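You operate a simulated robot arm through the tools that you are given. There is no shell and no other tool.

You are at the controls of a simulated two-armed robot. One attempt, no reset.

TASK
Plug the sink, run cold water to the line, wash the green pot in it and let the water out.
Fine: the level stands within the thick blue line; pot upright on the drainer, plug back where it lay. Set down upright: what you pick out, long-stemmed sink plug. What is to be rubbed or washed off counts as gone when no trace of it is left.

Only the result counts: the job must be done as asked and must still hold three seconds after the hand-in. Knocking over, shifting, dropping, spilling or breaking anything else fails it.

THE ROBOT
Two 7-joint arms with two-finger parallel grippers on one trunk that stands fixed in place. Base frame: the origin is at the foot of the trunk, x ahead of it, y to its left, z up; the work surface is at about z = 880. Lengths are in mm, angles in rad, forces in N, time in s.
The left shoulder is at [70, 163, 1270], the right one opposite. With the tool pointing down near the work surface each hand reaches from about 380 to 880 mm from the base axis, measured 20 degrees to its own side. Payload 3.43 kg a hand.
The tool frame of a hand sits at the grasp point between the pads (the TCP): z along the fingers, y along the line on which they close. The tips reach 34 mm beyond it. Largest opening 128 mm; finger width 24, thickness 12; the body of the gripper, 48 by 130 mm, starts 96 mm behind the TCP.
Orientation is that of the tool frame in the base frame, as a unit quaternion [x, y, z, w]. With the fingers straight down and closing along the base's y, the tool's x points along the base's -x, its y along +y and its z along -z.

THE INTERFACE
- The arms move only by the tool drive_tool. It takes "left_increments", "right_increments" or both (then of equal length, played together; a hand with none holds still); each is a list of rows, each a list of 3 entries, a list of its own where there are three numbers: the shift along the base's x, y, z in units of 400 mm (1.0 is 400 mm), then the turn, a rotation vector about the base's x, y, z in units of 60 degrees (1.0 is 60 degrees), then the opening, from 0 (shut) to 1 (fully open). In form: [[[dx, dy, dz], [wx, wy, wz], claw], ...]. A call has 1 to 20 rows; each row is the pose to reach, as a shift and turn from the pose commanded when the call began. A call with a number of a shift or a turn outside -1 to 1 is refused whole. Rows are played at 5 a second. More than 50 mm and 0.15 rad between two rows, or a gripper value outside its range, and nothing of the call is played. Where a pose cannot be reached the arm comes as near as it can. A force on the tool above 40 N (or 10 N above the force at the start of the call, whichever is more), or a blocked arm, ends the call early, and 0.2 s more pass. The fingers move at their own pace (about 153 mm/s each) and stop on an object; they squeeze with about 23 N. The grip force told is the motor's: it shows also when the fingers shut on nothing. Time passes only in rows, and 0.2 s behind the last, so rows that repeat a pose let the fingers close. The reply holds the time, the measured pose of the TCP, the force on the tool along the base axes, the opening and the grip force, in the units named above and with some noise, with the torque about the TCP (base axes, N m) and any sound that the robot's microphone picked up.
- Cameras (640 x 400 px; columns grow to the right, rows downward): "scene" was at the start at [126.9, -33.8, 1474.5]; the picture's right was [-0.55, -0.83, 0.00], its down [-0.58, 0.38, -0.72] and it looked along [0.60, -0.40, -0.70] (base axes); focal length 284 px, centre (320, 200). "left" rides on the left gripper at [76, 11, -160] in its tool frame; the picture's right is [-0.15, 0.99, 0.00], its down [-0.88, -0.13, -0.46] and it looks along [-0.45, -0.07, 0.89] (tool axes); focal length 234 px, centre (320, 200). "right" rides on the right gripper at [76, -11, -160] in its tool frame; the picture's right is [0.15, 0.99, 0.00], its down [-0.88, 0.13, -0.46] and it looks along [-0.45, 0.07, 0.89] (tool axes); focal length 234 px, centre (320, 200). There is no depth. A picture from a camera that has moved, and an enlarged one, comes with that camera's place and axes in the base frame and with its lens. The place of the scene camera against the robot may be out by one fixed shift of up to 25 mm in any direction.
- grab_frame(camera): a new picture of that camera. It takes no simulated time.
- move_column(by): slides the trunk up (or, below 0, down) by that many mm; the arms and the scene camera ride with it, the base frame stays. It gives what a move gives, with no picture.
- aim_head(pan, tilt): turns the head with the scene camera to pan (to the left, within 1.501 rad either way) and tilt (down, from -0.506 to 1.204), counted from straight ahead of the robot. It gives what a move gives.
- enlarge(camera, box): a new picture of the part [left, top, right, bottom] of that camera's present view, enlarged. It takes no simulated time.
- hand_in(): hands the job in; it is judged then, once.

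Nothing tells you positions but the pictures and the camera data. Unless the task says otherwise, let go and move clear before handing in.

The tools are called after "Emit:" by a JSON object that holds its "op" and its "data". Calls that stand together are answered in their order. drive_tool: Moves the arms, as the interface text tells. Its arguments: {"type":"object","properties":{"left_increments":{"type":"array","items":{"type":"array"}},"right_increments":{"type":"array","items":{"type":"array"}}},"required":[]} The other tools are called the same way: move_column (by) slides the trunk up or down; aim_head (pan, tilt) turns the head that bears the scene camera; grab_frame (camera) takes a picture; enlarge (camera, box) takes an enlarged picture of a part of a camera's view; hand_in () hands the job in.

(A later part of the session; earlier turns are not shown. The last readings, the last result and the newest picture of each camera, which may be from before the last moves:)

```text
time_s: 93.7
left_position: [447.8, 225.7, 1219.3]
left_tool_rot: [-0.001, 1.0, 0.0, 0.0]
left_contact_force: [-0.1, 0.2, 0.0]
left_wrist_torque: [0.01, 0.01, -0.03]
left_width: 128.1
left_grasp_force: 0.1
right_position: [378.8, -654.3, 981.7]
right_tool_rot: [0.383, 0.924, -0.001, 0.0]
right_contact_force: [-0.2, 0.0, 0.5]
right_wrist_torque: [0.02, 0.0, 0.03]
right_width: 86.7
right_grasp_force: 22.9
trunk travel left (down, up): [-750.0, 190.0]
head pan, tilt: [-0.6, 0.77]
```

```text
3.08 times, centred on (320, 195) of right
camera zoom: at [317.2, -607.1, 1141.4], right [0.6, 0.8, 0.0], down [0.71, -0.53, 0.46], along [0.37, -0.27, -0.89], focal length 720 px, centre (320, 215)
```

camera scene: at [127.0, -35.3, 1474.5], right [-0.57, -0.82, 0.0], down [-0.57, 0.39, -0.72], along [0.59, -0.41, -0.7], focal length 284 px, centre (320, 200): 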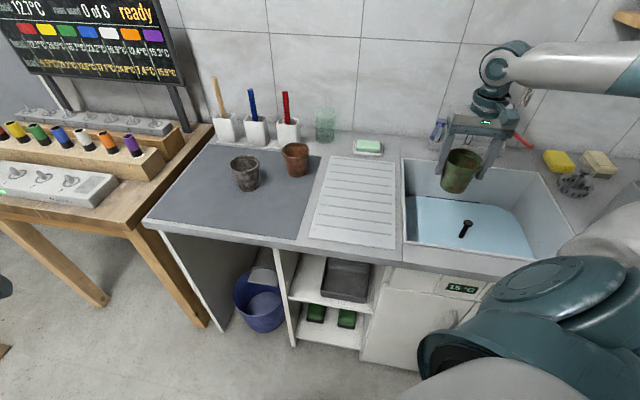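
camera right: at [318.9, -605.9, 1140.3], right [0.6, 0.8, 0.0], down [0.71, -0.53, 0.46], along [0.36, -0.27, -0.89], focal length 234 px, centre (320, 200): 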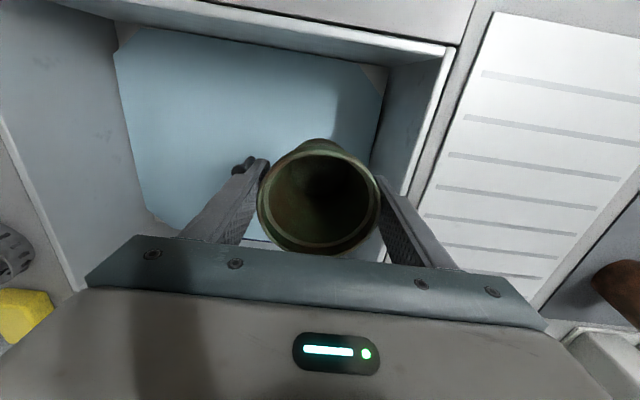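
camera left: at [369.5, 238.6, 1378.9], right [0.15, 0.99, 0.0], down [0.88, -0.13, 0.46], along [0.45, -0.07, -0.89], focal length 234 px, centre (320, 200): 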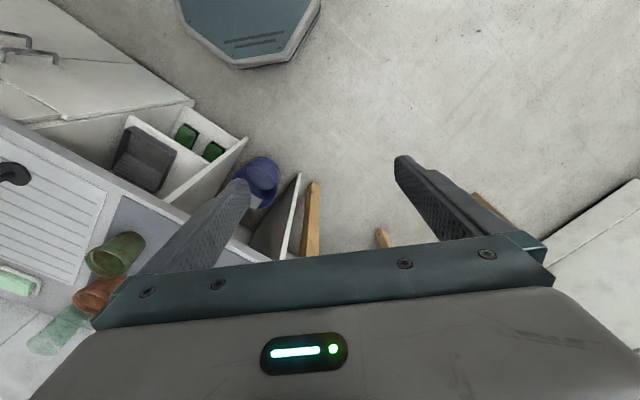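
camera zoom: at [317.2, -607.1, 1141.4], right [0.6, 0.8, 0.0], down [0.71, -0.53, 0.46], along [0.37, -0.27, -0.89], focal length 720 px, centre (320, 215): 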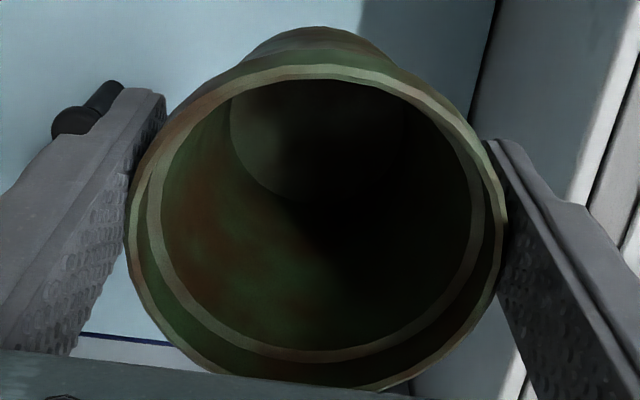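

Emit:
{"op": "drive_tool", "data": {"right_increments": [[[0, 0, -0.1], [0, 0, 0], 0], [[0, 0, -0.2], [0, 0, 0], 0], [[0, 0, -0.3], [0, 0, 0], 0], [[0, 0, -0.4], [0, 0, 0], 0], [[0, 0, -0.47], [0, 0, 0], 0], [[0, 0, -0.512], [0, 0, 0], 0], [[0, 0, -0.512], [0, 0, 0], 0]]}}

Emit:
{"op": "drive_tool", "data": {"right_increments": [[[0.0177, -0.0177, 0], [0, 0, 0], 0], [[0.0795, -0.0795, 0], [0, 0, 0], 0], [[0.0177, -0.0177, 0], [0, 0, 0], 0], [[-0.044, 0.044, 0], [0, 0, 0], 0], [[0.0177, -0.0177, 0], [0, 0, 0], 0], [[0.0795, -0.0795, 0], [0, 0, 0], 0], [[0.0177, -0.0177, 0], [0, 0, 0], 0], [[-0.044, 0.044, 0], [0, 0, 0], 0], [[0.0177, -0.0177, 0], [0, 0, 0], 0], [[0.0795, -0.0795, 0], [0, 0, 0], 0], [[0.0177, -0.0177, 0], [0, 0, 0], 0], [[-0.044, 0.044, 0], [0, 0, 0], 0], [[0.0177, -0.0177, 0], [0, 0, 0], 0], [[0.0795, -0.0795, 0], [0, 0, 0], 0], [[0.0177, -0.0177, 0], [0, 0, 0], 0], [[-0.044, 0.044, 0], [0, 0, 0], 0], [[0.0177, -0.0177, 0], [0, 0, 0], 0], [[0.0795, -0.0795, 0], [0, 0, 0], 0], [[0.0177, -0.0177, 0], [0, 0, 0], 0], [[0, 0, 0], [0, 0, 0], 0]]}}

Emit:
{"op": "drive_tool", "data": {"right_increments": [[[0.0177, -0.0177, 0], [0, 0, 0], 0], [[0.0795, -0.0795, 0], [0, 0, 0], 0], [[0.0177, -0.0177, 0], [0, 0, 0], 0], [[-0.044, 0.044, 0], [0, 0, 0], 0], [[0.0177, -0.0177, 0], [0, 0, 0], 0], [[0.0795, -0.0795, 0], [0, 0, 0], 0], [[0.0177, -0.0177, 0], [0, 0, 0], 0], [[-0.044, 0.044, 0], [0, 0, 0], 0], [[0.0177, -0.0177, 0], [0, 0, 0], 0], [[0.0795, -0.0795, 0], [0, 0, 0], 0], [[0.0177, -0.0177, 0], [0, 0, 0], 0], [[-0.044, 0.044, 0], [0, 0, 0], 0], [[0.0177, -0.0177, 0], [0, 0, 0], 0], [[0.0795, -0.0795, 0], [0, 0, 0], 0], [[0.0177, -0.0177, 0], [0, 0, 0], 0], [[-0.044, 0.044, 0], [0, 0, 0], 0], [[0.0177, -0.0177, 0], [0, 0, 0], 0], [[0.0795, -0.0795, 0], [0, 0, 0], 0], [[0.0177, -0.0177, 0], [0, 0, 0], 0], [[0, 0, 0], [0, 0, 0], 0]]}}

Emit:
{"op": "enlarge", "data": {"camera": "right", "box": [250, 130, 390, 260]}}

Emit:
{"op": "drive_tool", "data": {"right_increments": [[[0, 0, 0.1], [0, 0, 0], 0], [[0, 0, 0.2], [0, 0, 0], 0], [[0, 0, 0.3], [0, 0, 0], 0], [[0, 0, 0.4], [0, 0, 0], 0], [[0, 0, 0.512], [0, 0, 0], 0], [[0, 0, 0.512], [0, 0, 0], 0]]}}

Emit:
{"op": "enlarge", "data": {"camera": "scene", "box": [445, 165, 501, 220]}}

Emit:
{"op": "grab_frame", "data": {"camera": "scene"}}

```text
time_s: 95.3
left_position: [446.9, 225.6, 1218.9]
left_tool_rot: [-0.001, 1.0, 0.0, 0.0]
left_contact_force: [-0.2, 0.1, -0.7]
left_wrist_torque: [-0.02, 0.0, 0.0]
left_width: 128.0
left_grasp_force: 0.1
right_position: [381.1, -652.7, 779.2]
right_tool_rot: [0.384, 0.923, 0.0, 0.0]
right_contact_force: [0.1, 0.2, 0.2]
right_wrist_torque: [0.01, -0.01, 0.01]
right_width: 86.6
right_grasp_force: 23.2
trunk travel left (down, up): [-750.0, 190.0]
head pan, tilt: [-0.6, 0.77]
```

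```text
time_s: 99.5
left_position: [447.2, 226.2, 1218.7]
left_tool_rot: [-0.001, 1.0, 0.001, -0.001]
left_contact_force: [-0.2, 0.0, -0.1]
left_wrist_torque: [-0.02, 0.02, 0.0]
left_width: 128.2
left_grasp_force: 0.2
right_position: [385.4, -650.9, 775.6]
right_tool_rot: [0.383, 0.924, 0.0, 0.001]
right_contact_force: [1.1, -0.3, -1.2]
right_wrist_torque: [0.01, 0.01, 0.0]
right_width: 86.5
right_grasp_force: 23.7
trunk travel left (down, up): [-750.0, 190.0]
head pan, tilt: [-0.6, 0.77]
```

```text
time_s: 103.7
left_position: [447.0, 225.6, 1218.5]
left_tool_rot: [-0.002, 1.0, 0.001, -0.001]
left_contact_force: [0.7, -0.2, 0.4]
left_wrist_torque: [0.01, 0.02, 0.01]
left_width: 127.9
left_grasp_force: 0.2
right_position: [384.3, -650.3, 774.7]
right_tool_rot: [0.384, 0.924, 0.001, 0.0]
right_contact_force: [0.4, 0.3, -0.3]
right_wrist_torque: [0.05, 0.02, 0.0]
right_width: 86.4
right_grasp_force: 22.9
trunk travel left (down, up): [-750.0, 190.0]
head pan, tilt: [-0.6, 0.77]
```

```text
3.08 times, centred on (320, 195) of right
camera zoom: at [321.5, -604.0, 936.0], right [0.6, 0.8, 0.0], down [0.71, -0.53, 0.46], along [0.37, -0.27, -0.89], focal length 720 px, centre (320, 215)
```

zoom: 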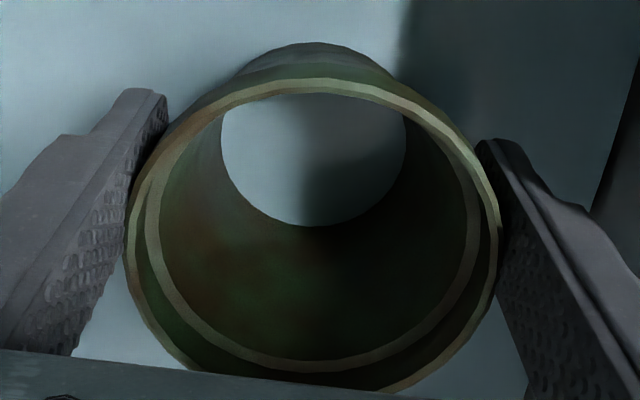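

```text
time_s: 105.1
left_position: [446.9, 225.8, 1219.6]
left_tool_rot: [0.0, 1.0, 0.0, 0.0]
left_contact_force: [-0.5, 0.4, 0.2]
left_wrist_torque: [0.0, 0.0, -0.04]
left_width: 128.0
left_grasp_force: 0.1
right_position: [383.1, -653.2, 979.4]
right_tool_rot: [0.383, 0.924, 0.0, 0.0]
right_contact_force: [0.8, -0.9, -0.3]
right_wrist_torque: [0.03, 0.02, 0.0]
right_width: 85.5
right_grasp_force: 22.7
trunk travel left (down, up): [-750.0, 190.0]
head pan, tilt: [-0.6, 0.77]
```

```text
7.27 times, centred on (473, 192) of scene
camera zoom: at [126.3, -35.7, 1474.5], right [-0.57, -0.82, 0.0], down [-0.57, 0.39, -0.72], along [0.59, -0.41, -0.7], focal length 2066 px, centre (-793, 254)
```

zoom: 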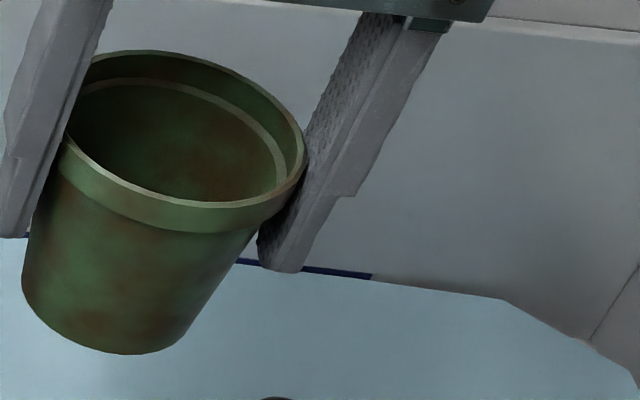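

```text
taken
camera scene: at [126.3, -35.7, 1474.5], right [-0.57, -0.82, 0.0], down [-0.57, 0.39, -0.72], along [0.59, -0.41, -0.7], focal length 284 px, centre (320, 200)
```

scene: 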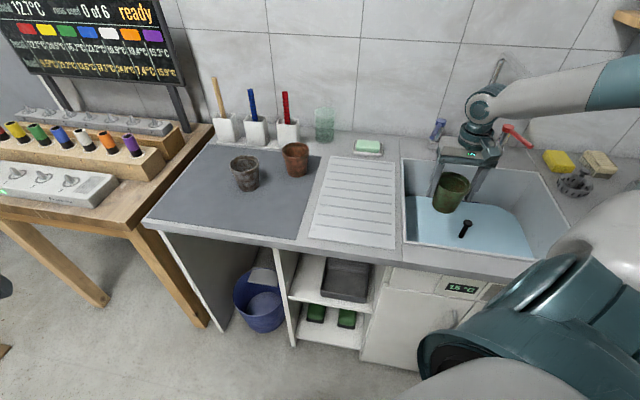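

The brown is fading evenly with the strokes, so washing works. I'll continue with more strokes.

Emit:
{"op": "drive_tool", "data": {"right_increments": [[[0, 0, -0.1], [0, 0, 0], 0], [[0, 0, -0.2], [0, 0, 0], 0], [[0, 0, -0.3], [0, 0, 0], 0], [[0, 0, -0.4], [0, 0, 0], 0], [[0, 0, -0.47], [0, 0, 0], 0], [[0, 0, -0.505], [0, 0, 0], 0], [[0, 0, -0.505], [0, 0, 0], 0]]}}

Emit:
{"op": "drive_tool", "data": {"right_increments": [[[0.0177, -0.0177, 0], [0, 0, 0], 0], [[0.0795, -0.0795, 0], [0, 0, 0], 0], [[0.0177, -0.0177, 0], [0, 0, 0], 0], [[-0.044, 0.044, 0], [0, 0, 0], 0], [[0.0177, -0.0177, 0], [0, 0, 0], 0], [[0.0795, -0.0795, 0], [0, 0, 0], 0], [[0.0177, -0.0177, 0], [0, 0, 0], 0], [[-0.044, 0.044, 0], [0, 0, 0], 0], [[0.0177, -0.0177, 0], [0, 0, 0], 0], [[0.0795, -0.0795, 0], [0, 0, 0], 0], [[0.0177, -0.0177, 0], [0, 0, 0], 0], [[-0.044, 0.044, 0], [0, 0, 0], 0], [[0.0177, -0.0177, 0], [0, 0, 0], 0], [[0.0795, -0.0795, 0], [0, 0, 0], 0], [[0.0177, -0.0177, 0], [0, 0, 0], 0], [[-0.044, 0.044, 0], [0, 0, 0], 0], [[0.0177, -0.0177, 0], [0, 0, 0], 0], [[0.0795, -0.0795, 0], [0, 0, 0], 0], [[0.0177, -0.0177, 0], [0, 0, 0], 0], [[0, 0, 0], [0, 0, 0], 0]]}}

Emit:
{"op": "drive_tool", "data": {"right_increments": [[[0.0177, -0.0177, 0], [0, 0, 0], 0], [[0.0795, -0.0795, 0], [0, 0, 0], 0], [[0.0177, -0.0177, 0], [0, 0, 0], 0], [[-0.044, 0.044, 0], [0, 0, 0], 0], [[0.0177, -0.0177, 0], [0, 0, 0], 0], [[0.0795, -0.0795, 0], [0, 0, 0], 0], [[0.0177, -0.0177, 0], [0, 0, 0], 0], [[-0.044, 0.044, 0], [0, 0, 0], 0], [[0.0177, -0.0177, 0], [0, 0, 0], 0], [[0.0795, -0.0795, 0], [0, 0, 0], 0], [[0.0177, -0.0177, 0], [0, 0, 0], 0], [[-0.044, 0.044, 0], [0, 0, 0], 0], [[0.0177, -0.0177, 0], [0, 0, 0], 0], [[0.0795, -0.0795, 0], [0, 0, 0], 0], [[0.0177, -0.0177, 0], [0, 0, 0], 0], [[-0.044, 0.044, 0], [0, 0, 0], 0], [[0.0177, -0.0177, 0], [0, 0, 0], 0], [[0.0795, -0.0795, 0], [0, 0, 0], 0], [[0.0177, -0.0177, 0], [0, 0, 0], 0], [[0, 0, 0], [0, 0, 0], 0]]}}

Emit:
{"op": "drive_tool", "data": {"right_increments": [[[0.0177, -0.0177, 0], [0, 0, 0], 0], [[0.0795, -0.0795, 0], [0, 0, 0], 0], [[0.0177, -0.0177, 0], [0, 0, 0], 0], [[-0.044, 0.044, 0], [0, 0, 0], 0], [[0.0177, -0.0177, 0], [0, 0, 0], 0], [[0.0795, -0.0795, 0], [0, 0, 0], 0], [[0.0177, -0.0177, 0], [0, 0, 0], 0], [[-0.044, 0.044, 0], [0, 0, 0], 0], [[0.0177, -0.0177, 0], [0, 0, 0], 0], [[0.0795, -0.0795, 0], [0, 0, 0], 0], [[0.0177, -0.0177, 0], [0, 0, 0], 0], [[-0.044, 0.044, 0], [0, 0, 0], 0], [[0.0177, -0.0177, 0], [0, 0, 0], 0], [[0.0795, -0.0795, 0], [0, 0, 0], 0], [[0.0177, -0.0177, 0], [0, 0, 0], 0], [[-0.044, 0.044, 0], [0, 0, 0], 0], [[0.0177, -0.0177, 0], [0, 0, 0], 0], [[0.0795, -0.0795, 0], [0, 0, 0], 0], [[0.0177, -0.0177, 0], [0, 0, 0], 0], [[0, 0, 0], [0, 0, 0], 0]]}}

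Emit:
{"op": "enlarge", "data": {"camera": "right", "box": [250, 130, 390, 260]}}

Emit:
{"op": "drive_tool", "data": {"right_increments": [[[0, 0, 0.1], [0, 0, 0], 0], [[0, 0, 0.2], [0, 0, 0], 0], [[0, 0, 0.3], [0, 0, 0], 0], [[0, 0, 0.4], [0, 0, 0], 0], [[0, 0, 0.505], [0, 0, 0], 0], [[0, 0, 0.505], [0, 0, 0], 0]]}}

Emit:
{"op": "enlarge", "data": {"camera": "scene", "box": [445, 165, 501, 220]}}

Emit:
{"op": "grab_frame", "data": {"camera": "right"}}

```text
time_s: 106.7
left_position: [447.2, 225.8, 1218.7]
left_tool_rot: [-0.002, 1.0, 0.0, 0.0]
left_contact_force: [0.5, 0.3, -0.1]
left_wrist_torque: [0.01, -0.03, 0.01]
left_width: 128.0
left_grasp_force: 0.0
right_position: [381.3, -649.5, 780.2]
right_tool_rot: [0.383, 0.924, -0.001, 0.0]
right_contact_force: [-0.3, -0.3, 0.1]
right_wrist_torque: [0.02, 0.01, -0.02]
right_width: 85.9
right_grasp_force: 22.9
trunk travel left (down, up): [-750.0, 190.0]
head pan, tilt: [-0.6, 0.77]
```

```text
time_s: 110.9
left_position: [447.8, 225.9, 1218.2]
left_tool_rot: [-0.002, 1.0, 0.0, 0.0]
left_contact_force: [0.2, -0.9, 0.2]
left_wrist_torque: [0.01, 0.01, -0.01]
left_width: 128.2
left_grasp_force: 0.0
right_position: [382.1, -652.8, 778.8]
right_tool_rot: [0.383, 0.924, 0.001, 0.0]
right_contact_force: [0.3, -0.3, -1.3]
right_wrist_torque: [-0.01, 0.0, 0.0]
right_width: 84.8
right_grasp_force: 22.9
trunk travel left (down, up): [-750.0, 190.0]
head pan, tilt: [-0.6, 0.77]
```

```text
time_s: 115.1
left_position: [447.6, 225.3, 1219.2]
left_tool_rot: [-0.001, 1.0, -0.001, 0.0]
left_contact_force: [1.5, -0.7, -0.8]
left_wrist_torque: [0.03, -0.01, 0.03]
left_width: 128.0
left_grasp_force: 0.0
right_position: [382.0, -650.5, 779.4]
right_tool_rot: [0.383, 0.924, 0.001, 0.0]
right_contact_force: [-0.8, -0.1, -0.6]
right_wrist_torque: [-0.01, -0.03, 0.01]
right_width: 84.5
right_grasp_force: 22.9
trunk travel left (down, up): [-750.0, 190.0]
head pan, tilt: [-0.6, 0.77]
```

```text
time_s: 119.3
left_position: [448.5, 226.7, 1219.7]
left_tool_rot: [-0.001, 1.0, 0.0, 0.0]
left_contact_force: [0.9, 0.4, -0.7]
left_wrist_torque: [0.03, 0.01, 0.0]
left_width: 128.2
left_grasp_force: 0.1
right_position: [381.2, -651.2, 778.2]
right_tool_rot: [0.383, 0.924, 0.0, 0.0]
right_contact_force: [-0.2, 0.4, -0.7]
right_wrist_torque: [-0.03, 0.01, 0.01]
right_width: 83.9
right_grasp_force: 23.1
trunk travel left (down, up): [-750.0, 190.0]
head pan, tilt: [-0.6, 0.77]
```

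```text
3.08 times, centred on (320, 195) of right
camera zoom: at [318.7, -604.3, 938.1], right [0.6, 0.8, 0.0], down [0.71, -0.53, 0.46], along [0.37, -0.27, -0.89], focal length 720 px, centre (320, 215)
```

zoom: 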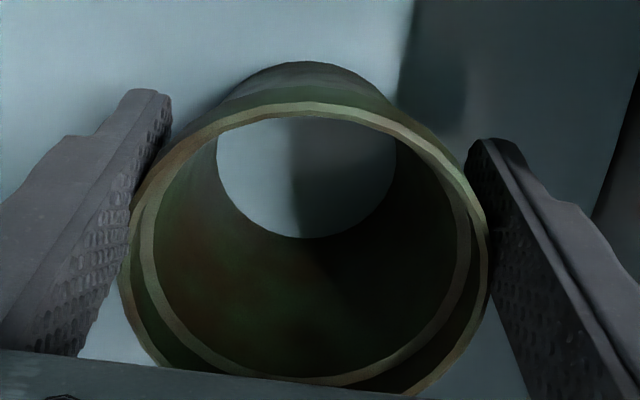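

```text
time_s: 120.7
left_position: [447.4, 224.8, 1219.1]
left_tool_rot: [-0.001, 1.0, 0.001, 0.0]
left_contact_force: [0.3, 0.3, 0.9]
left_wrist_torque: [0.03, -0.01, 0.01]
left_width: 127.7
left_grasp_force: 0.0
right_position: [380.7, -656.0, 983.3]
right_tool_rot: [0.384, 0.923, 0.0, 0.0]
right_contact_force: [0.1, 0.3, -0.5]
right_wrist_torque: [0.03, 0.03, -0.01]
right_width: 83.5
right_grasp_force: 23.1
trunk travel left (down, up): [-750.0, 190.0]
head pan, tilt: [-0.6, 0.77]
```

```text
7.27 times, centred on (473, 192) of scene
camera zoom: at [126.4, -35.8, 1474.5], right [-0.57, -0.82, 0.0], down [-0.57, 0.39, -0.72], along [0.59, -0.41, -0.7], focal length 2066 px, centre (-793, 254)
```

zoom: 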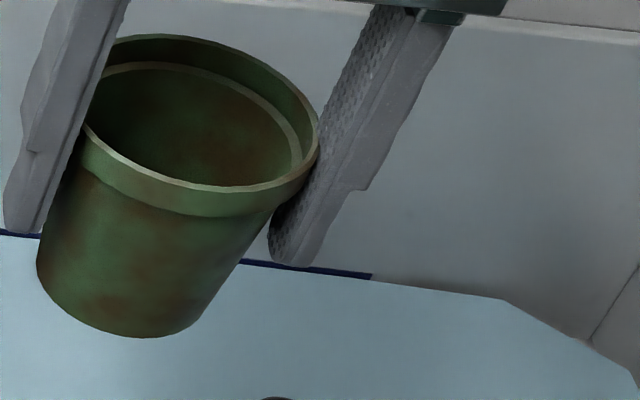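

```text
taken
camera right: at [318.7, -608.9, 1142.6], right [0.6, 0.8, 0.0], down [0.71, -0.53, 0.46], along [0.36, -0.27, -0.89], focal length 234 px, centre (320, 200)
```

right: 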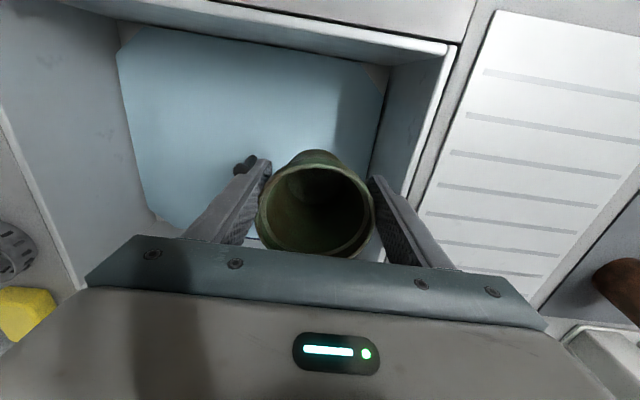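

The pot is creeping in the grip (83.5 mm) because I'm stroking across the pads. I'll set it on the drainer, regrip it centred, and then stroke along the closing axis instead.

Emit:
{"op": "drive_tool", "data": {"right_increments": [[[0, 0, 0.06], [0, 0, 0], 0], [[0, 0, 0.13], [0, 0, 0], 0], [[0.04, 0.03, 0.19], [0, 0, 0], 0], [[0.11, 0.08, 0.19], [0, 0, 0], 0], [[0.18, 0.13, 0.19], [0, 0, 0], 0], [[0.25, 0.18, 0.19], [0, 0, 0], 0], [[0.32, 0.23, 0.19], [0, 0, 0], 0], [[0.39, 0.28, 0.19], [0, 0, 0], 0], [[0.46, 0.33, 0.19], [0, 0, 0], 0], [[0.519, 0.371, 0.19], [0, 0, 0], 0], [[0.519, 0.371, 0.12], [0, 0, 0], 0], [[0.519, 0.371, 0.04], [0, 0, 0], 0], [[0.519, 0.371, -0.02], [0, 0, 0], 0], [[0.519, 0.371, -0.045], [0, 0, 0], 0], [[0.519, 0.371, -0.045], [0, 0, 0], 0]]}}

Emit:
{"op": "grab_frame", "data": {"camera": "right"}}

Emit:
{"op": "enlarge", "data": {"camera": "scene", "box": [310, 120, 430, 240]}}

```text
time_s: 123.9
left_position: [447.8, 226.1, 1218.4]
left_tool_rot: [-0.001, 1.0, 0.0, 0.0]
left_contact_force: [0.4, 0.0, 0.0]
left_wrist_torque: [-0.01, 0.02, 0.0]
left_width: 128.1
left_grasp_force: 0.0
right_position: [587.7, -504.6, 963.9]
right_tool_rot: [0.383, 0.924, 0.0, 0.0]
right_contact_force: [-0.5, -0.5, -0.8]
right_wrist_torque: [0.03, -0.01, -0.01]
right_width: 83.4
right_grasp_force: 22.6
trunk travel left (down, up): [-750.0, 190.0]
head pan, tilt: [-0.6, 0.77]
```

```text
taken
camera right: at [525.2, -456.8, 1123.1], right [0.6, 0.8, 0.0], down [0.71, -0.53, 0.46], along [0.37, -0.27, -0.89], focal length 234 px, centre (320, 200)
```

right: 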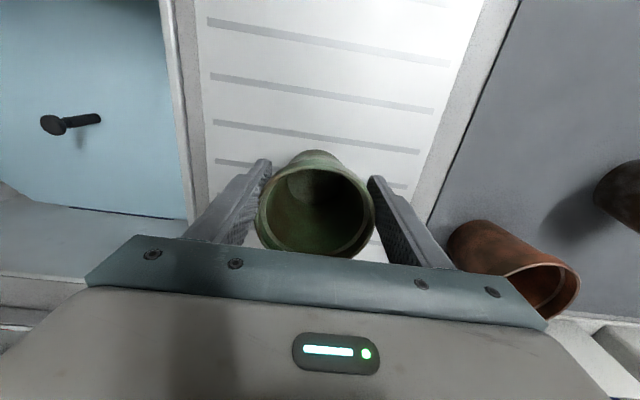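

```text
3.33 times, centred on (370, 180) of scene
camera zoom: at [126.2, -34.7, 1474.5], right [-0.57, -0.82, 0.0], down [-0.57, 0.39, -0.72], along [0.59, -0.41, -0.7], focal length 947 px, centre (153, 267)
```

zoom: 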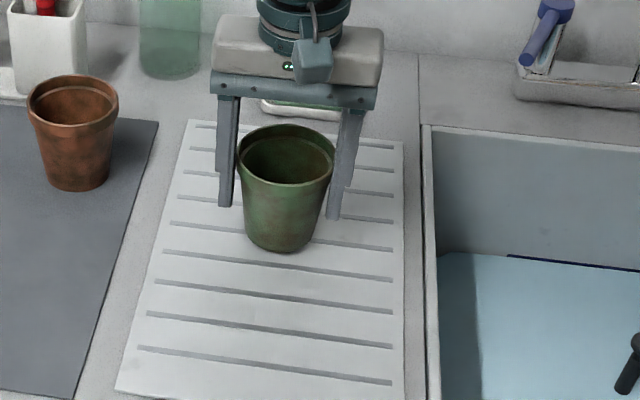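

Emit:
{"op": "drive_tool", "data": {"right_increments": [[[0, 0, -0.008], [0, 0, 0], 0], [[0, 0, -0.016], [0, 0, 0], 0], [[0, 0, -0.016], [0, 0, 0], 0]]}}

Emit:
{"op": "drive_tool", "data": {"right_increments": [[[0, 0, -0.005], [0, 0, 0], 0], [[0, 0, -0.01], [0, 0, 0], 0], [[0, 0, -0.01], [0, 0, 0], 0]]}}

Emit:
{"op": "enlarge", "data": {"camera": "scene", "box": [340, 140, 420, 220]}}

```text
time_s: 124.7
left_position: [447.9, 226.1, 1218.9]
left_tool_rot: [-0.001, 1.0, -0.001, 0.0]
left_contact_force: [-0.2, 0.2, -0.2]
left_wrist_torque: [0.06, -0.03, -0.01]
left_width: 128.1
left_grasp_force: 0.0
right_position: [588.2, -504.0, 956.2]
right_tool_rot: [0.383, 0.924, 0.0, 0.0]
right_contact_force: [-1.3, 0.0, -0.8]
right_wrist_torque: [0.01, -0.01, 0.01]
right_width: 83.5
right_grasp_force: 22.9
trunk travel left (down, up): [-750.0, 190.0]
head pan, tilt: [-0.6, 0.77]
```

```text
time_s: 125.5
left_position: [445.0, 226.8, 1218.9]
left_tool_rot: [0.0, 1.0, -0.001, 0.0]
left_contact_force: [0.4, -1.0, -0.1]
left_wrist_torque: [0.0, -0.02, -0.03]
left_width: 127.9
left_grasp_force: 0.1
right_position: [588.8, -503.0, 956.0]
right_tool_rot: [0.383, 0.924, 0.0, 0.003]
right_contact_force: [0.7, -2.7, 16.2]
right_wrist_torque: [0.08, -0.18, -0.06]
right_width: 83.1
right_grasp_force: 22.7
trunk travel left (down, up): [-750.0, 190.0]
head pan, tilt: [-0.6, 0.77]
```

```text
5.00 times, centred on (380, 180) of scene
camera zoom: at [124.2, -33.7, 1474.9], right [-0.57, -0.82, 0.0], down [-0.57, 0.39, -0.72], along [0.59, -0.41, -0.69], focal length 1421 px, centre (20, 300)
```

zoom: 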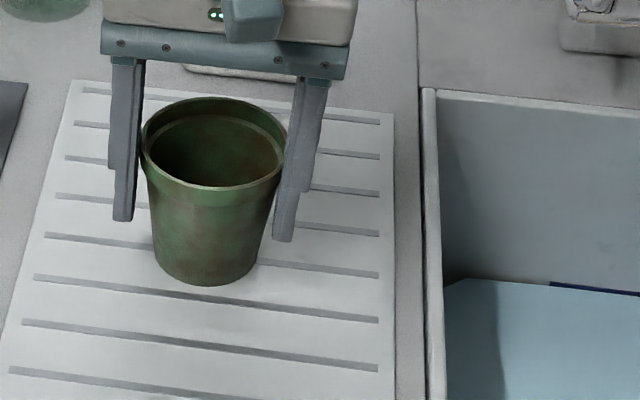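

Emit:
{"op": "drive_tool", "data": {"right_increments": [[[0, 0, 0.007], [0, 0, 0], 0], [[0, 0, 0.007], [0, 0, 0], 0.68], [[0, 0, 0.007], [0, 0, 0], 0.75], [[0, 0, 0.007], [0, 0, 0], 0.9], [[0, 0, 0.007], [0, 0, 0], 1], [[0, 0, 0.007], [0, 0, 0], 1]]}}

Emit:
{"op": "grab_frame", "data": {"camera": "right"}}

Emit:
{"op": "enlarge", "data": {"camera": "scene", "box": [340, 140, 420, 220]}}

```text
time_s: 126.9
left_position: [447.9, 226.1, 1218.3]
left_tool_rot: [-0.001, 1.0, 0.0, -0.001]
left_contact_force: [0.7, 0.7, -0.1]
left_wrist_torque: [0.02, 0.04, -0.01]
left_width: 128.0
left_grasp_force: 0.0
right_position: [589.3, -503.1, 954.8]
right_tool_rot: [0.384, 0.923, -0.001, 0.0]
right_contact_force: [-0.2, 0.5, 0.9]
right_wrist_torque: [-0.03, 0.01, -0.01]
right_width: 127.7
right_grasp_force: 0.1
trunk travel left (down, up): [-750.0, 190.0]
head pan, tilt: [-0.6, 0.77]
```

```text
taken
camera right: at [526.2, -455.7, 1114.3], right [0.6, 0.8, 0.0], down [0.71, -0.53, 0.46], along [0.37, -0.27, -0.89], focal length 234 px, centre (320, 200)
```

right: 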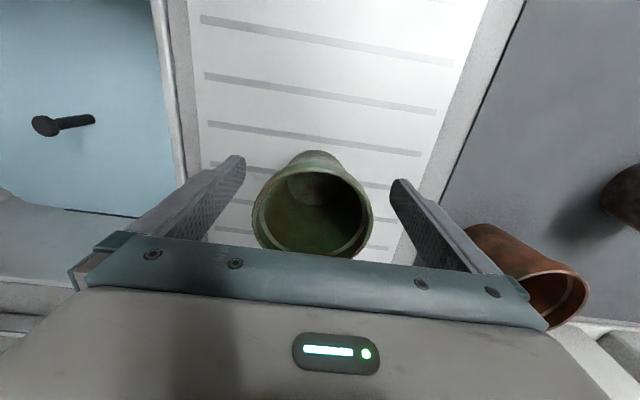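

```text
5.00 times, centred on (380, 180) of scene
camera zoom: at [126.0, -34.9, 1474.6], right [-0.57, -0.82, 0.0], down [-0.57, 0.39, -0.72], along [0.59, -0.41, -0.7], focal length 1421 px, centre (20, 300)
```

zoom: 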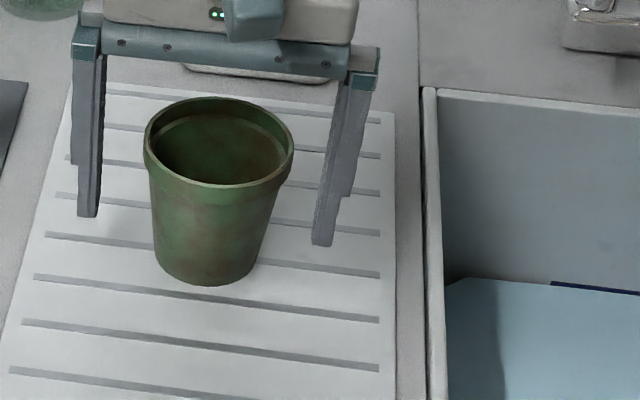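

Emit:
{"op": "drive_tool", "data": {"right_increments": [[[0.0025, -0.0175, 0], [0, 0, 0], 1], [[0.0025, -0.0175, 0], [0, 0, 0], 1]]}}

Emit:
{"op": "grab_frame", "data": {"camera": "right"}}

```text
time_s: 127.5
left_position: [447.8, 225.2, 1218.8]
left_tool_rot: [-0.001, 1.0, 0.0, 0.0]
left_contact_force: [0.6, 0.7, 0.4]
left_wrist_torque: [0.04, -0.03, 0.03]
left_width: 128.2
left_grasp_force: 0.2
right_position: [589.3, -510.0, 955.2]
right_tool_rot: [0.384, 0.923, 0.0, 0.0]
right_contact_force: [-0.3, -0.5, -0.6]
right_wrist_torque: [0.03, -0.02, 0.01]
right_width: 127.8
right_grasp_force: 0.1
trunk travel left (down, up): [-750.0, 190.0]
head pan, tilt: [-0.6, 0.77]
```

```text
taken
camera right: at [527.0, -462.8, 1114.9], right [0.6, 0.8, 0.0], down [0.71, -0.53, 0.46], along [0.37, -0.27, -0.89], focal length 234 px, centre (320, 200)
```

right: 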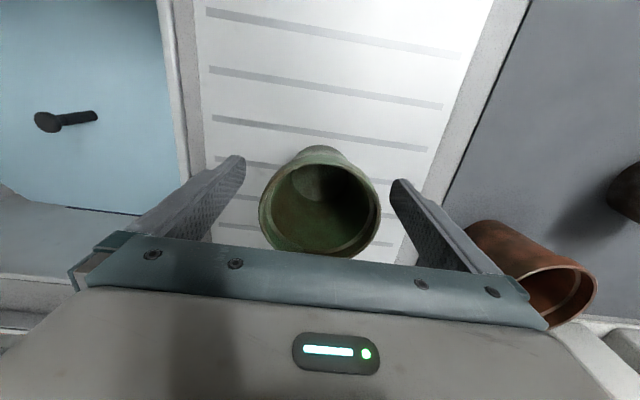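

Emit:
{"op": "drive_tool", "data": {"right_increments": [[[0.007, -0.007, -0.006], [0, 0, 0], 1], [[0.007, -0.007, -0.012], [0, 0, 0], 0.8], [[0.007, -0.007, -0.012], [0, 0, 0], 0], [[0.007, -0.007, -0.012], [0, 0, 0], 0], [[0.007, -0.007, -0.012], [0, 0, 0], 0], [[0.007, -0.007, -0.012], [0, 0, 0], 0]]}}

Emit:
{"op": "grab_frame", "data": {"camera": "right"}}

Emit:
{"op": "enlarge", "data": {"camera": "scene", "box": [340, 140, 420, 220]}}

```text
time_s: 128.9
left_position: [448.5, 226.2, 1218.9]
left_tool_rot: [-0.001, 1.0, -0.001, 0.0]
left_contact_force: [0.1, -0.9, -0.9]
left_wrist_torque: [0.0, -0.01, 0.02]
left_width: 127.9
left_grasp_force: 0.1
right_position: [592.9, -511.4, 950.7]
right_tool_rot: [0.383, 0.924, 0.0, 0.0]
right_contact_force: [-0.2, 0.2, 0.1]
right_wrist_torque: [0.03, 0.0, -0.03]
right_width: 85.1
right_grasp_force: 23.1
trunk travel left (down, up): [-750.0, 190.0]
head pan, tilt: [-0.6, 0.77]
```

```text
taken
camera right: at [529.9, -464.5, 1110.9], right [0.6, 0.8, 0.0], down [0.71, -0.53, 0.46], along [0.37, -0.27, -0.89], focal length 234 px, centre (320, 200)
```

right: 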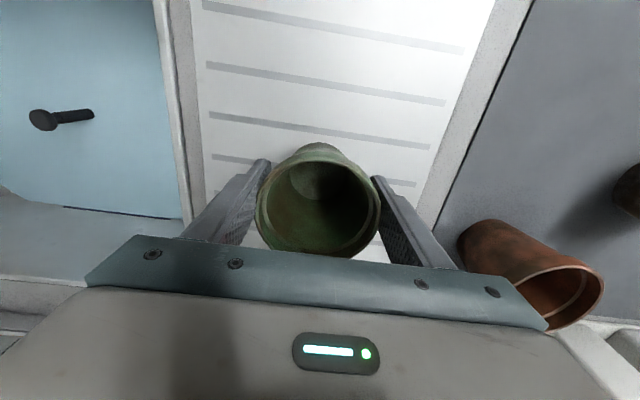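

```text
5.00 times, centred on (380, 180) of scene
camera zoom: at [126.1, -35.0, 1474.5], right [-0.57, -0.82, 0.0], down [-0.57, 0.39, -0.72], along [0.59, -0.41, -0.7], focal length 1421 px, centre (20, 300)
```

zoom: 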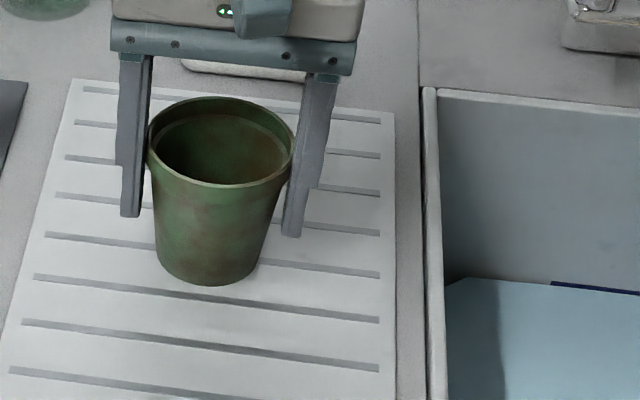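

Emit:
{"op": "drive_tool", "data": {"right_increments": [[[0, 0, 0], [0, 0, 0], 0.75], [[0, 0, 0], [0, 0, 0], 0.8], [[0.008, -0.008, 0], [0, 0, 0], 0.8], [[0.008, -0.008, 0], [0, 0, 0], 0.8], [[0.008, -0.008, 0], [0, 0, 0], 0], [[0.008, -0.008, 0], [0, 0, 0], 0], [[0.008, -0.008, 0], [0, 0, 0], 0]]}}

Emit:
{"op": "grab_frame", "data": {"camera": "right"}}

```text
time_s: 130.5
left_position: [448.3, 225.3, 1218.9]
left_tool_rot: [-0.002, 1.0, -0.001, 0.0]
left_contact_force: [0.0, 0.7, 0.1]
left_wrist_torque: [-0.01, -0.01, 0.03]
left_width: 128.1
left_grasp_force: 0.0
right_position: [594.9, -514.7, 952.4]
right_tool_rot: [0.384, 0.923, 0.0, -0.001]
right_contact_force: [-0.3, -0.1, -0.1]
right_wrist_torque: [0.01, -0.01, 0.0]
right_width: 85.8
right_grasp_force: 22.5
trunk travel left (down, up): [-750.0, 190.0]
head pan, tilt: [-0.6, 0.77]
```

```text
taken
camera right: at [532.3, -468.5, 1111.4], right [0.6, 0.8, 0.0], down [0.71, -0.53, 0.46], along [0.37, -0.27, -0.89], focal length 234 px, centre (320, 200)
```

right: 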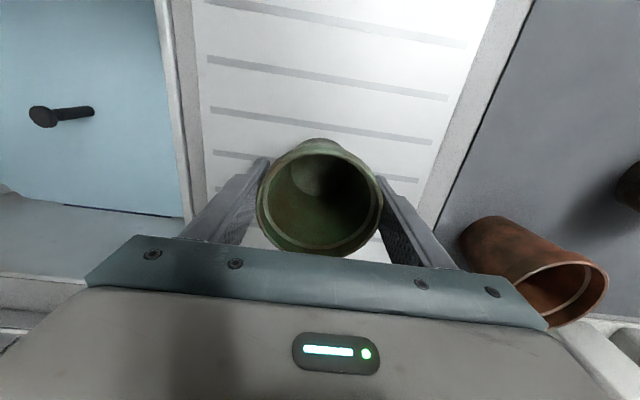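

Emit:
{"op": "drive_tool", "data": {"right_increments": [[[0, 0, 0], [0, 0, 0], 0.75], [[0, 0, 0], [0, 0, 0], 0.8], [[0.008, -0.008, 0], [0, 0, 0], 0.8], [[0.008, -0.008, 0], [0, 0, 0], 0.8], [[0.008, -0.008, 0], [0, 0, 0], 0], [[0.008, -0.008, 0], [0, 0, 0], 0], [[0.008, -0.008, 0], [0, 0, 0], 0]]}}

Emit:
{"op": "grab_frame", "data": {"camera": "right"}}

```text
time_s: 132.1
left_position: [448.1, 227.0, 1218.7]
left_tool_rot: [0.0, 1.0, 0.0, 0.001]
left_contact_force: [-0.5, -0.6, 0.0]
left_wrist_torque: [0.01, 0.0, 0.0]
left_width: 127.8
left_grasp_force: 0.1
right_position: [599.9, -518.9, 950.6]
right_tool_rot: [0.385, 0.923, 0.0, 0.0]
right_contact_force: [-0.7, 0.4, 0.6]
right_wrist_torque: [-0.05, 0.06, 0.01]
right_width: 86.0
right_grasp_force: 22.5
trunk travel left (down, up): [-750.0, 190.0]
head pan, tilt: [-0.6, 0.77]
```

```text
taken
camera right: at [536.5, -471.9, 1110.6], right [0.6, 0.8, 0.0], down [0.71, -0.53, 0.46], along [0.37, -0.27, -0.89], focal length 234 px, centre (320, 200)
```

right: 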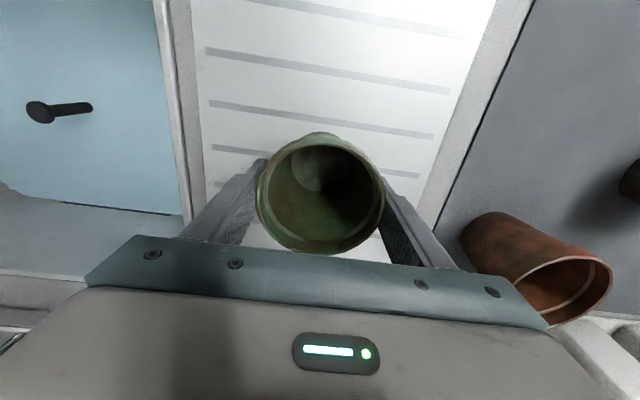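

Well centred now (86 mm). Back to the sink, this time stroking along the closing axis.

Emit:
{"op": "drive_tool", "data": {"right_increments": [[[0, 0, 0.07], [0, 0, 0], 0], [[0, 0, 0.15], [0, 0, 0], 0], [[0, 0, 0.23], [0, 0, 0], 0], [[-0.05, -0.03, 0.27], [0, 0, 0], 0], [[-0.14, -0.08, 0.27], [0, 0, 0], 0], [[-0.23, -0.13, 0.27], [0, 0, 0], 0], [[-0.32, -0.18, 0.27], [0, 0, 0], 0], [[-0.41, -0.23, 0.27], [0, 0, 0], 0], [[-0.5, -0.285, 0.27], [0, 0, 0], 0], [[-0.58, -0.33, 0.27], [0, 0, 0], 0], [[-0.625, -0.355, 0.22], [0, 0, 0], 0], [[-0.625, -0.355, 0.11], [0, 0, 0], 0], [[-0.625, -0.355, 0], [0, 0, 0], 0], [[-0.625, -0.355, -0.11], [0, 0, 0], 0], [[-0.625, -0.355, -0.22], [0, 0, 0], 0], [[-0.625, -0.355, -0.33], [0, 0, 0], 0], [[-0.625, -0.355, -0.4], [0, 0, 0], 0], [[-0.625, -0.355, -0.44], [0, 0, 0], 0], [[-0.625, -0.355, -0.44], [0, 0, 0], 0]]}}

Emit:
{"op": "grab_frame", "data": {"camera": "right"}}

Emit:
{"op": "grab_frame", "data": {"camera": "scene"}}

```text
time_s: 136.1
left_position: [447.6, 226.7, 1218.4]
left_tool_rot: [-0.001, 1.0, 0.0, 0.001]
left_contact_force: [0.3, 0.6, -0.7]
left_wrist_torque: [-0.02, -0.01, 0.02]
left_width: 128.0
left_grasp_force: 0.1
right_position: [348.4, -661.4, 776.2]
right_tool_rot: [0.383, 0.924, 0.0, 0.0]
right_contact_force: [-0.1, 0.7, -0.7]
right_wrist_torque: [-0.06, -0.02, 0.0]
right_width: 85.7
right_grasp_force: 23.6
trunk travel left (down, up): [-750.0, 190.0]
head pan, tilt: [-0.6, 0.77]
```

```text
taken
camera right: at [286.0, -615.1, 935.8], right [0.6, 0.8, 0.0], down [0.71, -0.53, 0.46], along [0.37, -0.27, -0.89], focal length 234 px, centre (320, 200)
```

right: 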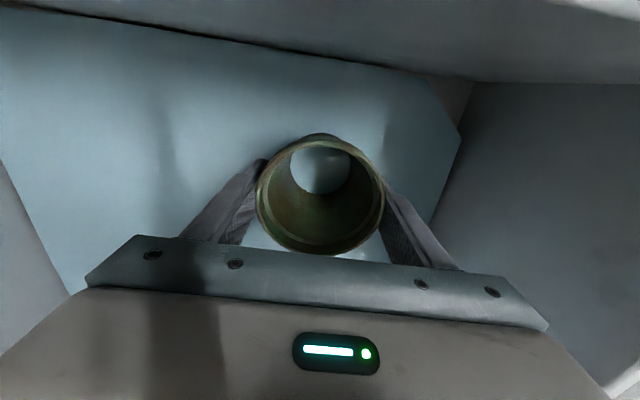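

```text
taken
camera scene: at [125.9, -35.0, 1474.6], right [-0.57, -0.82, 0.0], down [-0.57, 0.39, -0.72], along [0.59, -0.41, -0.7], focal length 284 px, centre (320, 200)
```

scene: 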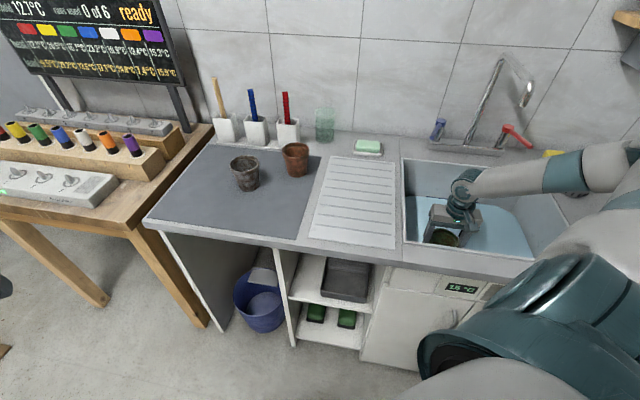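

Emit:
{"op": "drive_tool", "data": {"right_increments": [[[-0.062, -0.062, 0], [0, 0, 0], 0], [[0, 0, 0], [0, 0, 0], 0], [[0.062, 0.062, 0], [0, 0, 0], 0], [[0, 0, 0], [0, 0, 0], 0], [[-0.062, -0.062, 0], [0, 0, 0], 0], [[0, 0, 0], [0, 0, 0], 0], [[0.062, 0.062, 0], [0, 0, 0], 0], [[0, 0, 0], [0, 0, 0], 0], [[-0.062, -0.062, 0], [0, 0, 0], 0], [[0, 0, 0], [0, 0, 0], 0], [[0.062, 0.062, 0], [0, 0, 0], 0], [[0, 0, 0], [0, 0, 0], 0], [[-0.062, -0.062, 0], [0, 0, 0], 0], [[0, 0, 0], [0, 0, 0], 0], [[0.062, 0.062, 0], [0, 0, 0], 0], [[0, 0, 0], [0, 0, 0], 0], [[-0.062, -0.062, 0], [0, 0, 0], 0], [[0, 0, 0], [0, 0, 0], 0], [[0.062, 0.062, 0], [0, 0, 0], 0], [[0, 0, 0], [0, 0, 0], 0]]}}

Emit:
{"op": "drive_tool", "data": {"right_increments": [[[-0.062, -0.062, 0], [0, 0, 0], 0], [[0, 0, 0], [0, 0, 0], 0], [[0.062, 0.062, 0], [0, 0, 0], 0], [[0, 0, 0], [0, 0, 0], 0], [[-0.062, -0.062, 0], [0, 0, 0], 0], [[0, 0, 0], [0, 0, 0], 0], [[0.062, 0.062, 0], [0, 0, 0], 0], [[0, 0, 0], [0, 0, 0], 0], [[-0.062, -0.062, 0], [0, 0, 0], 0], [[0, 0, 0], [0, 0, 0], 0], [[0.062, 0.062, 0], [0, 0, 0], 0], [[0, 0, 0], [0, 0, 0], 0], [[-0.062, -0.062, 0], [0, 0, 0], 0], [[0, 0, 0], [0, 0, 0], 0], [[0.062, 0.062, 0], [0, 0, 0], 0], [[0, 0, 0], [0, 0, 0], 0], [[-0.062, -0.062, 0], [0, 0, 0], 0], [[0, 0, 0], [0, 0, 0], 0], [[0.062, 0.062, 0], [0, 0, 0], 0], [[0, 0, 0], [0, 0, 0], 0]]}}

Emit:
{"op": "enlarge", "data": {"camera": "right", "box": [250, 130, 390, 260]}}

```text
time_s: 140.3
left_position: [446.3, 225.6, 1219.2]
left_tool_rot: [-0.001, 1.0, 0.0, -0.001]
left_contact_force: [-0.1, -1.1, 0.0]
left_wrist_torque: [0.03, -0.03, 0.01]
left_width: 128.0
left_grasp_force: 0.1
right_position: [347.6, -661.4, 773.3]
right_tool_rot: [0.383, 0.924, 0.0, 0.001]
right_contact_force: [0.3, 0.0, 0.0]
right_wrist_torque: [0.02, 0.0, 0.04]
right_width: 85.5
right_grasp_force: 22.6
trunk travel left (down, up): [-750.0, 190.0]
head pan, tilt: [-0.6, 0.77]
```

```text
time_s: 144.5
left_position: [446.3, 225.9, 1220.0]
left_tool_rot: [0.0, 1.0, 0.0, 0.0]
left_contact_force: [0.3, -0.8, -0.1]
left_wrist_torque: [0.01, -0.03, 0.01]
left_width: 128.5
left_grasp_force: 0.1
right_position: [346.6, -658.3, 776.4]
right_tool_rot: [0.383, 0.924, -0.001, 0.001]
right_contact_force: [-0.6, 0.4, -0.1]
right_wrist_torque: [0.0, 0.0, -0.06]
right_width: 85.5
right_grasp_force: 22.5
trunk travel left (down, up): [-750.0, 190.0]
head pan, tilt: [-0.6, 0.77]
```

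```text
3.08 times, centred on (320, 195) of right
camera zoom: at [284.8, -611.7, 936.1], right [0.6, 0.8, 0.0], down [0.71, -0.53, 0.46], along [0.37, -0.27, -0.89], focal length 720 px, centre (320, 215)
```

zoom: 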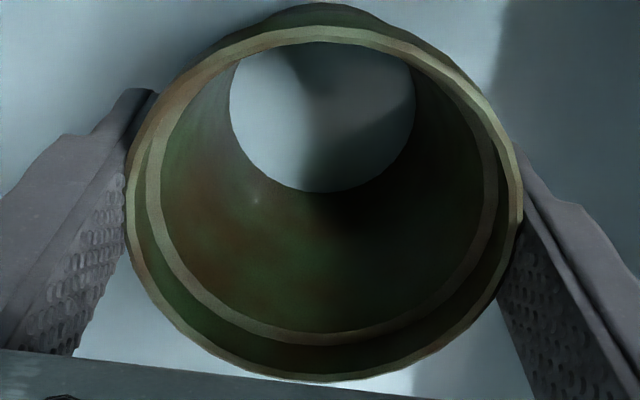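

Emit:
{"op": "drive_tool", "data": {"right_increments": [[[0, 0, 0.1], [0, 0, 0], 0], [[0, 0, 0.2], [0, 0, 0], 0], [[0, 0, 0.3], [0, 0, 0], 0], [[0, 0, 0.4], [0, 0, 0], 0], [[0, 0, 0.512], [0, 0, 0], 0], [[0, 0, 0.512], [0, 0, 0], 0]]}}

Emit:
{"op": "enlarge", "data": {"camera": "right", "box": [250, 130, 390, 260]}}

Emit:
{"op": "enlarge", "data": {"camera": "scene", "box": [430, 165, 510, 225]}}

```text
time_s: 145.9
left_position: [448.0, 225.2, 1218.9]
left_tool_rot: [0.0, 1.0, 0.0, 0.0]
left_contact_force: [0.3, 0.3, -0.5]
left_wrist_torque: [0.0, -0.01, 0.01]
left_width: 128.1
left_grasp_force: 0.1
right_position: [349.1, -659.1, 979.1]
right_tool_rot: [0.383, 0.924, 0.0, 0.001]
right_contact_force: [-0.3, 0.6, -0.5]
right_wrist_torque: [0.04, -0.01, 0.0]
right_width: 85.2
right_grasp_force: 23.1
trunk travel left (down, up): [-750.0, 190.0]
head pan, tilt: [-0.6, 0.77]
```

```text
3.08 times, centred on (320, 195) of right
camera zoom: at [287.4, -613.0, 1140.0], right [0.6, 0.8, 0.0], down [0.71, -0.53, 0.46], along [0.37, -0.27, -0.89], focal length 720 px, centre (320, 215)
```

zoom: 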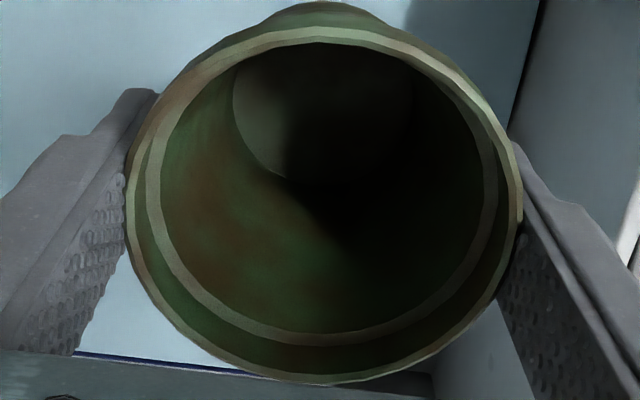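

```text
6.67 times, centred on (470, 195) of scene
camera zoom: at [126.6, -35.8, 1474.5], right [-0.57, -0.82, 0.0], down [-0.57, 0.39, -0.72], along [0.59, -0.41, -0.7], focal length 1894 px, centre (-680, 233)
```

zoom: 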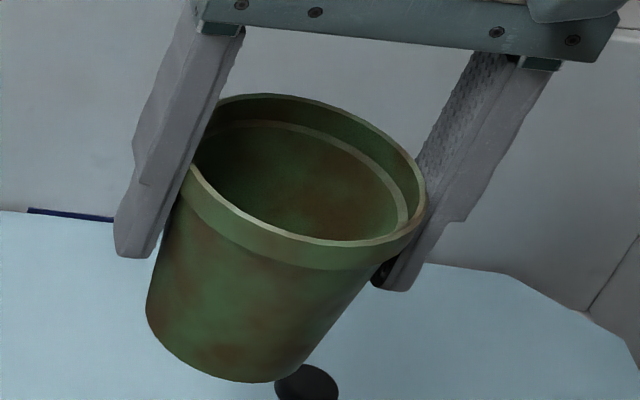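

The fade is slow, and only about 13 mm of the pot was submerged. I'll find the floor contact and wash as deep as I can.

Emit:
{"op": "drive_tool", "data": {"right_increments": [[[0, 0, -0.1], [0, 0, 0], 0], [[0, 0, -0.2], [0, 0, 0], 0], [[0, 0, -0.3], [0, 0, 0], 0], [[0, 0, -0.4], [0, 0, 0], 0], [[0, 0, -0.48], [0, 0, 0], 0], [[0, 0, -0.515], [0, 0, 0], 0], [[0, 0, -0.52], [0, 0, 0], 0], [[0, 0, -0.525], [0, 0, 0], 0], [[0, 0, -0.525], [0, 0, 0], 0]]}}

Emit:
{"op": "drive_tool", "data": {"right_increments": [[[0, 0, -0.004], [0, 0, 0], 0], [[0, 0, -0.008], [0, 0, 0], 0], [[0, 0, -0.008], [0, 0, 0], 0]]}}

Emit:
{"op": "drive_tool", "data": {"right_increments": [[[0, 0, -0.004], [0, 0, 0], 0], [[0, 0, -0.008], [0, 0, 0], 0], [[0, 0, -0.008], [0, 0, 0], 0]]}}

```text
time_s: 147.9
left_position: [447.8, 226.8, 1219.3]
left_tool_rot: [-0.001, 1.0, 0.0, 0.0]
left_contact_force: [-0.7, -0.7, -0.6]
left_wrist_torque: [0.0, -0.02, -0.01]
left_width: 128.1
left_grasp_force: 0.1
right_position: [348.9, -661.2, 770.2]
right_tool_rot: [0.384, 0.923, -0.001, 0.0]
right_contact_force: [-0.3, -1.0, -0.5]
right_wrist_torque: [-0.02, 0.0, 0.03]
right_width: 85.4
right_grasp_force: 23.1
trunk travel left (down, up): [-750.0, 190.0]
head pan, tilt: [-0.6, 0.77]
```

```text
time_s: 148.7
left_position: [447.3, 226.6, 1218.7]
left_tool_rot: [-0.001, 1.0, 0.0, 0.0]
left_contact_force: [0.3, -0.3, 0.6]
left_wrist_torque: [0.02, 0.04, -0.01]
left_width: 128.1
left_grasp_force: 0.0
right_position: [349.4, -662.2, 765.7]
right_tool_rot: [0.383, 0.924, 0.0, 0.0]
right_contact_force: [-0.5, -0.2, -1.3]
right_wrist_torque: [0.02, -0.02, -0.03]
right_width: 85.4
right_grasp_force: 22.8
trunk travel left (down, up): [-750.0, 190.0]
head pan, tilt: [-0.6, 0.77]
```

```text
time_s: 149.5
left_position: [447.4, 225.9, 1219.2]
left_tool_rot: [0.0, 1.0, 0.0, 0.0]
left_contact_force: [-0.1, 0.3, 0.3]
left_wrist_torque: [-0.03, 0.02, -0.02]
left_width: 127.8
left_grasp_force: 0.0
right_position: [350.6, -661.2, 763.5]
right_tool_rot: [0.384, 0.923, 0.0, 0.0]
right_contact_force: [0.0, -0.1, -0.5]
right_wrist_torque: [0.0, -0.05, -0.02]
right_width: 85.6
right_grasp_force: 22.8
trunk travel left (down, up): [-750.0, 190.0]
head pan, tilt: [-0.6, 0.77]
```

Emit:
{"op": "drive_tool", "data": {"right_increments": [[[0, 0, -0.005], [0, 0, 0], 0], [[0, 0, -0.01], [0, 0, 0], 0], [[0, 0, -0.01], [0, 0, 0], 0]]}}

Emit:
{"op": "drive_tool", "data": {"right_increments": [[[0, 0, -0.005], [0, 0, 0], 0], [[0, 0, -0.01], [0, 0, 0], 0], [[0, 0, -0.01], [0, 0, 0], 0]]}}

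Emit:
{"op": "grab_frame", "data": {"camera": "right"}}

Emit:
{"op": "enlarge", "data": {"camera": "scene", "box": [395, 150, 535, 260]}}

```text
time_s: 150.3
left_position: [447.7, 226.7, 1219.2]
left_tool_rot: [0.0, 1.0, 0.001, 0.0]
left_contact_force: [-0.3, -0.2, 0.4]
left_wrist_torque: [-0.04, -0.01, 0.03]
left_width: 128.1
left_grasp_force: 0.0
right_position: [349.1, -661.0, 758.8]
right_tool_rot: [0.383, 0.924, 0.0, 0.001]
right_contact_force: [-0.2, -0.4, -0.8]
right_wrist_torque: [0.03, -0.02, 0.01]
right_width: 85.2
right_grasp_force: 23.0
trunk travel left (down, up): [-750.0, 190.0]
head pan, tilt: [-0.6, 0.77]
```

```text
time_s: 151.1
left_position: [446.7, 227.3, 1219.4]
left_tool_rot: [-0.001, 1.0, -0.001, -0.001]
left_contact_force: [-0.4, -0.8, 0.1]
left_wrist_torque: [0.03, 0.02, 0.0]
left_width: 128.1
left_grasp_force: 0.0
right_position: [350.0, -659.7, 757.0]
right_tool_rot: [0.384, 0.924, -0.001, 0.002]
right_contact_force: [-0.2, -1.5, 18.2]
right_wrist_torque: [-0.1, -0.09, -0.06]
right_width: 85.4
right_grasp_force: 23.0
trunk travel left (down, up): [-750.0, 190.0]
head pan, tilt: [-0.6, 0.77]
```

```text
taken
camera right: at [287.2, -613.0, 916.7], right [0.6, 0.8, 0.0], down [0.71, -0.53, 0.46], along [0.37, -0.28, -0.89], focal length 234 px, centre (320, 200)
```

right: 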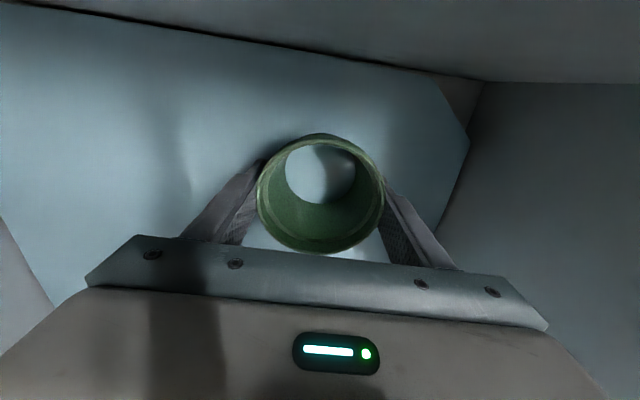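

```text
3.64 times, centred on (465, 205) of scene
camera zoom: at [124.6, -32.7, 1475.0], right [-0.57, -0.82, 0.0], down [-0.57, 0.39, -0.72], along [0.59, -0.41, -0.69], focal length 1033 px, centre (-207, 182)
```

zoom: 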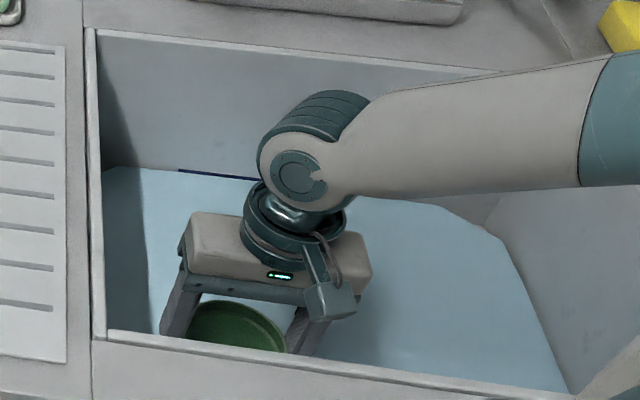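

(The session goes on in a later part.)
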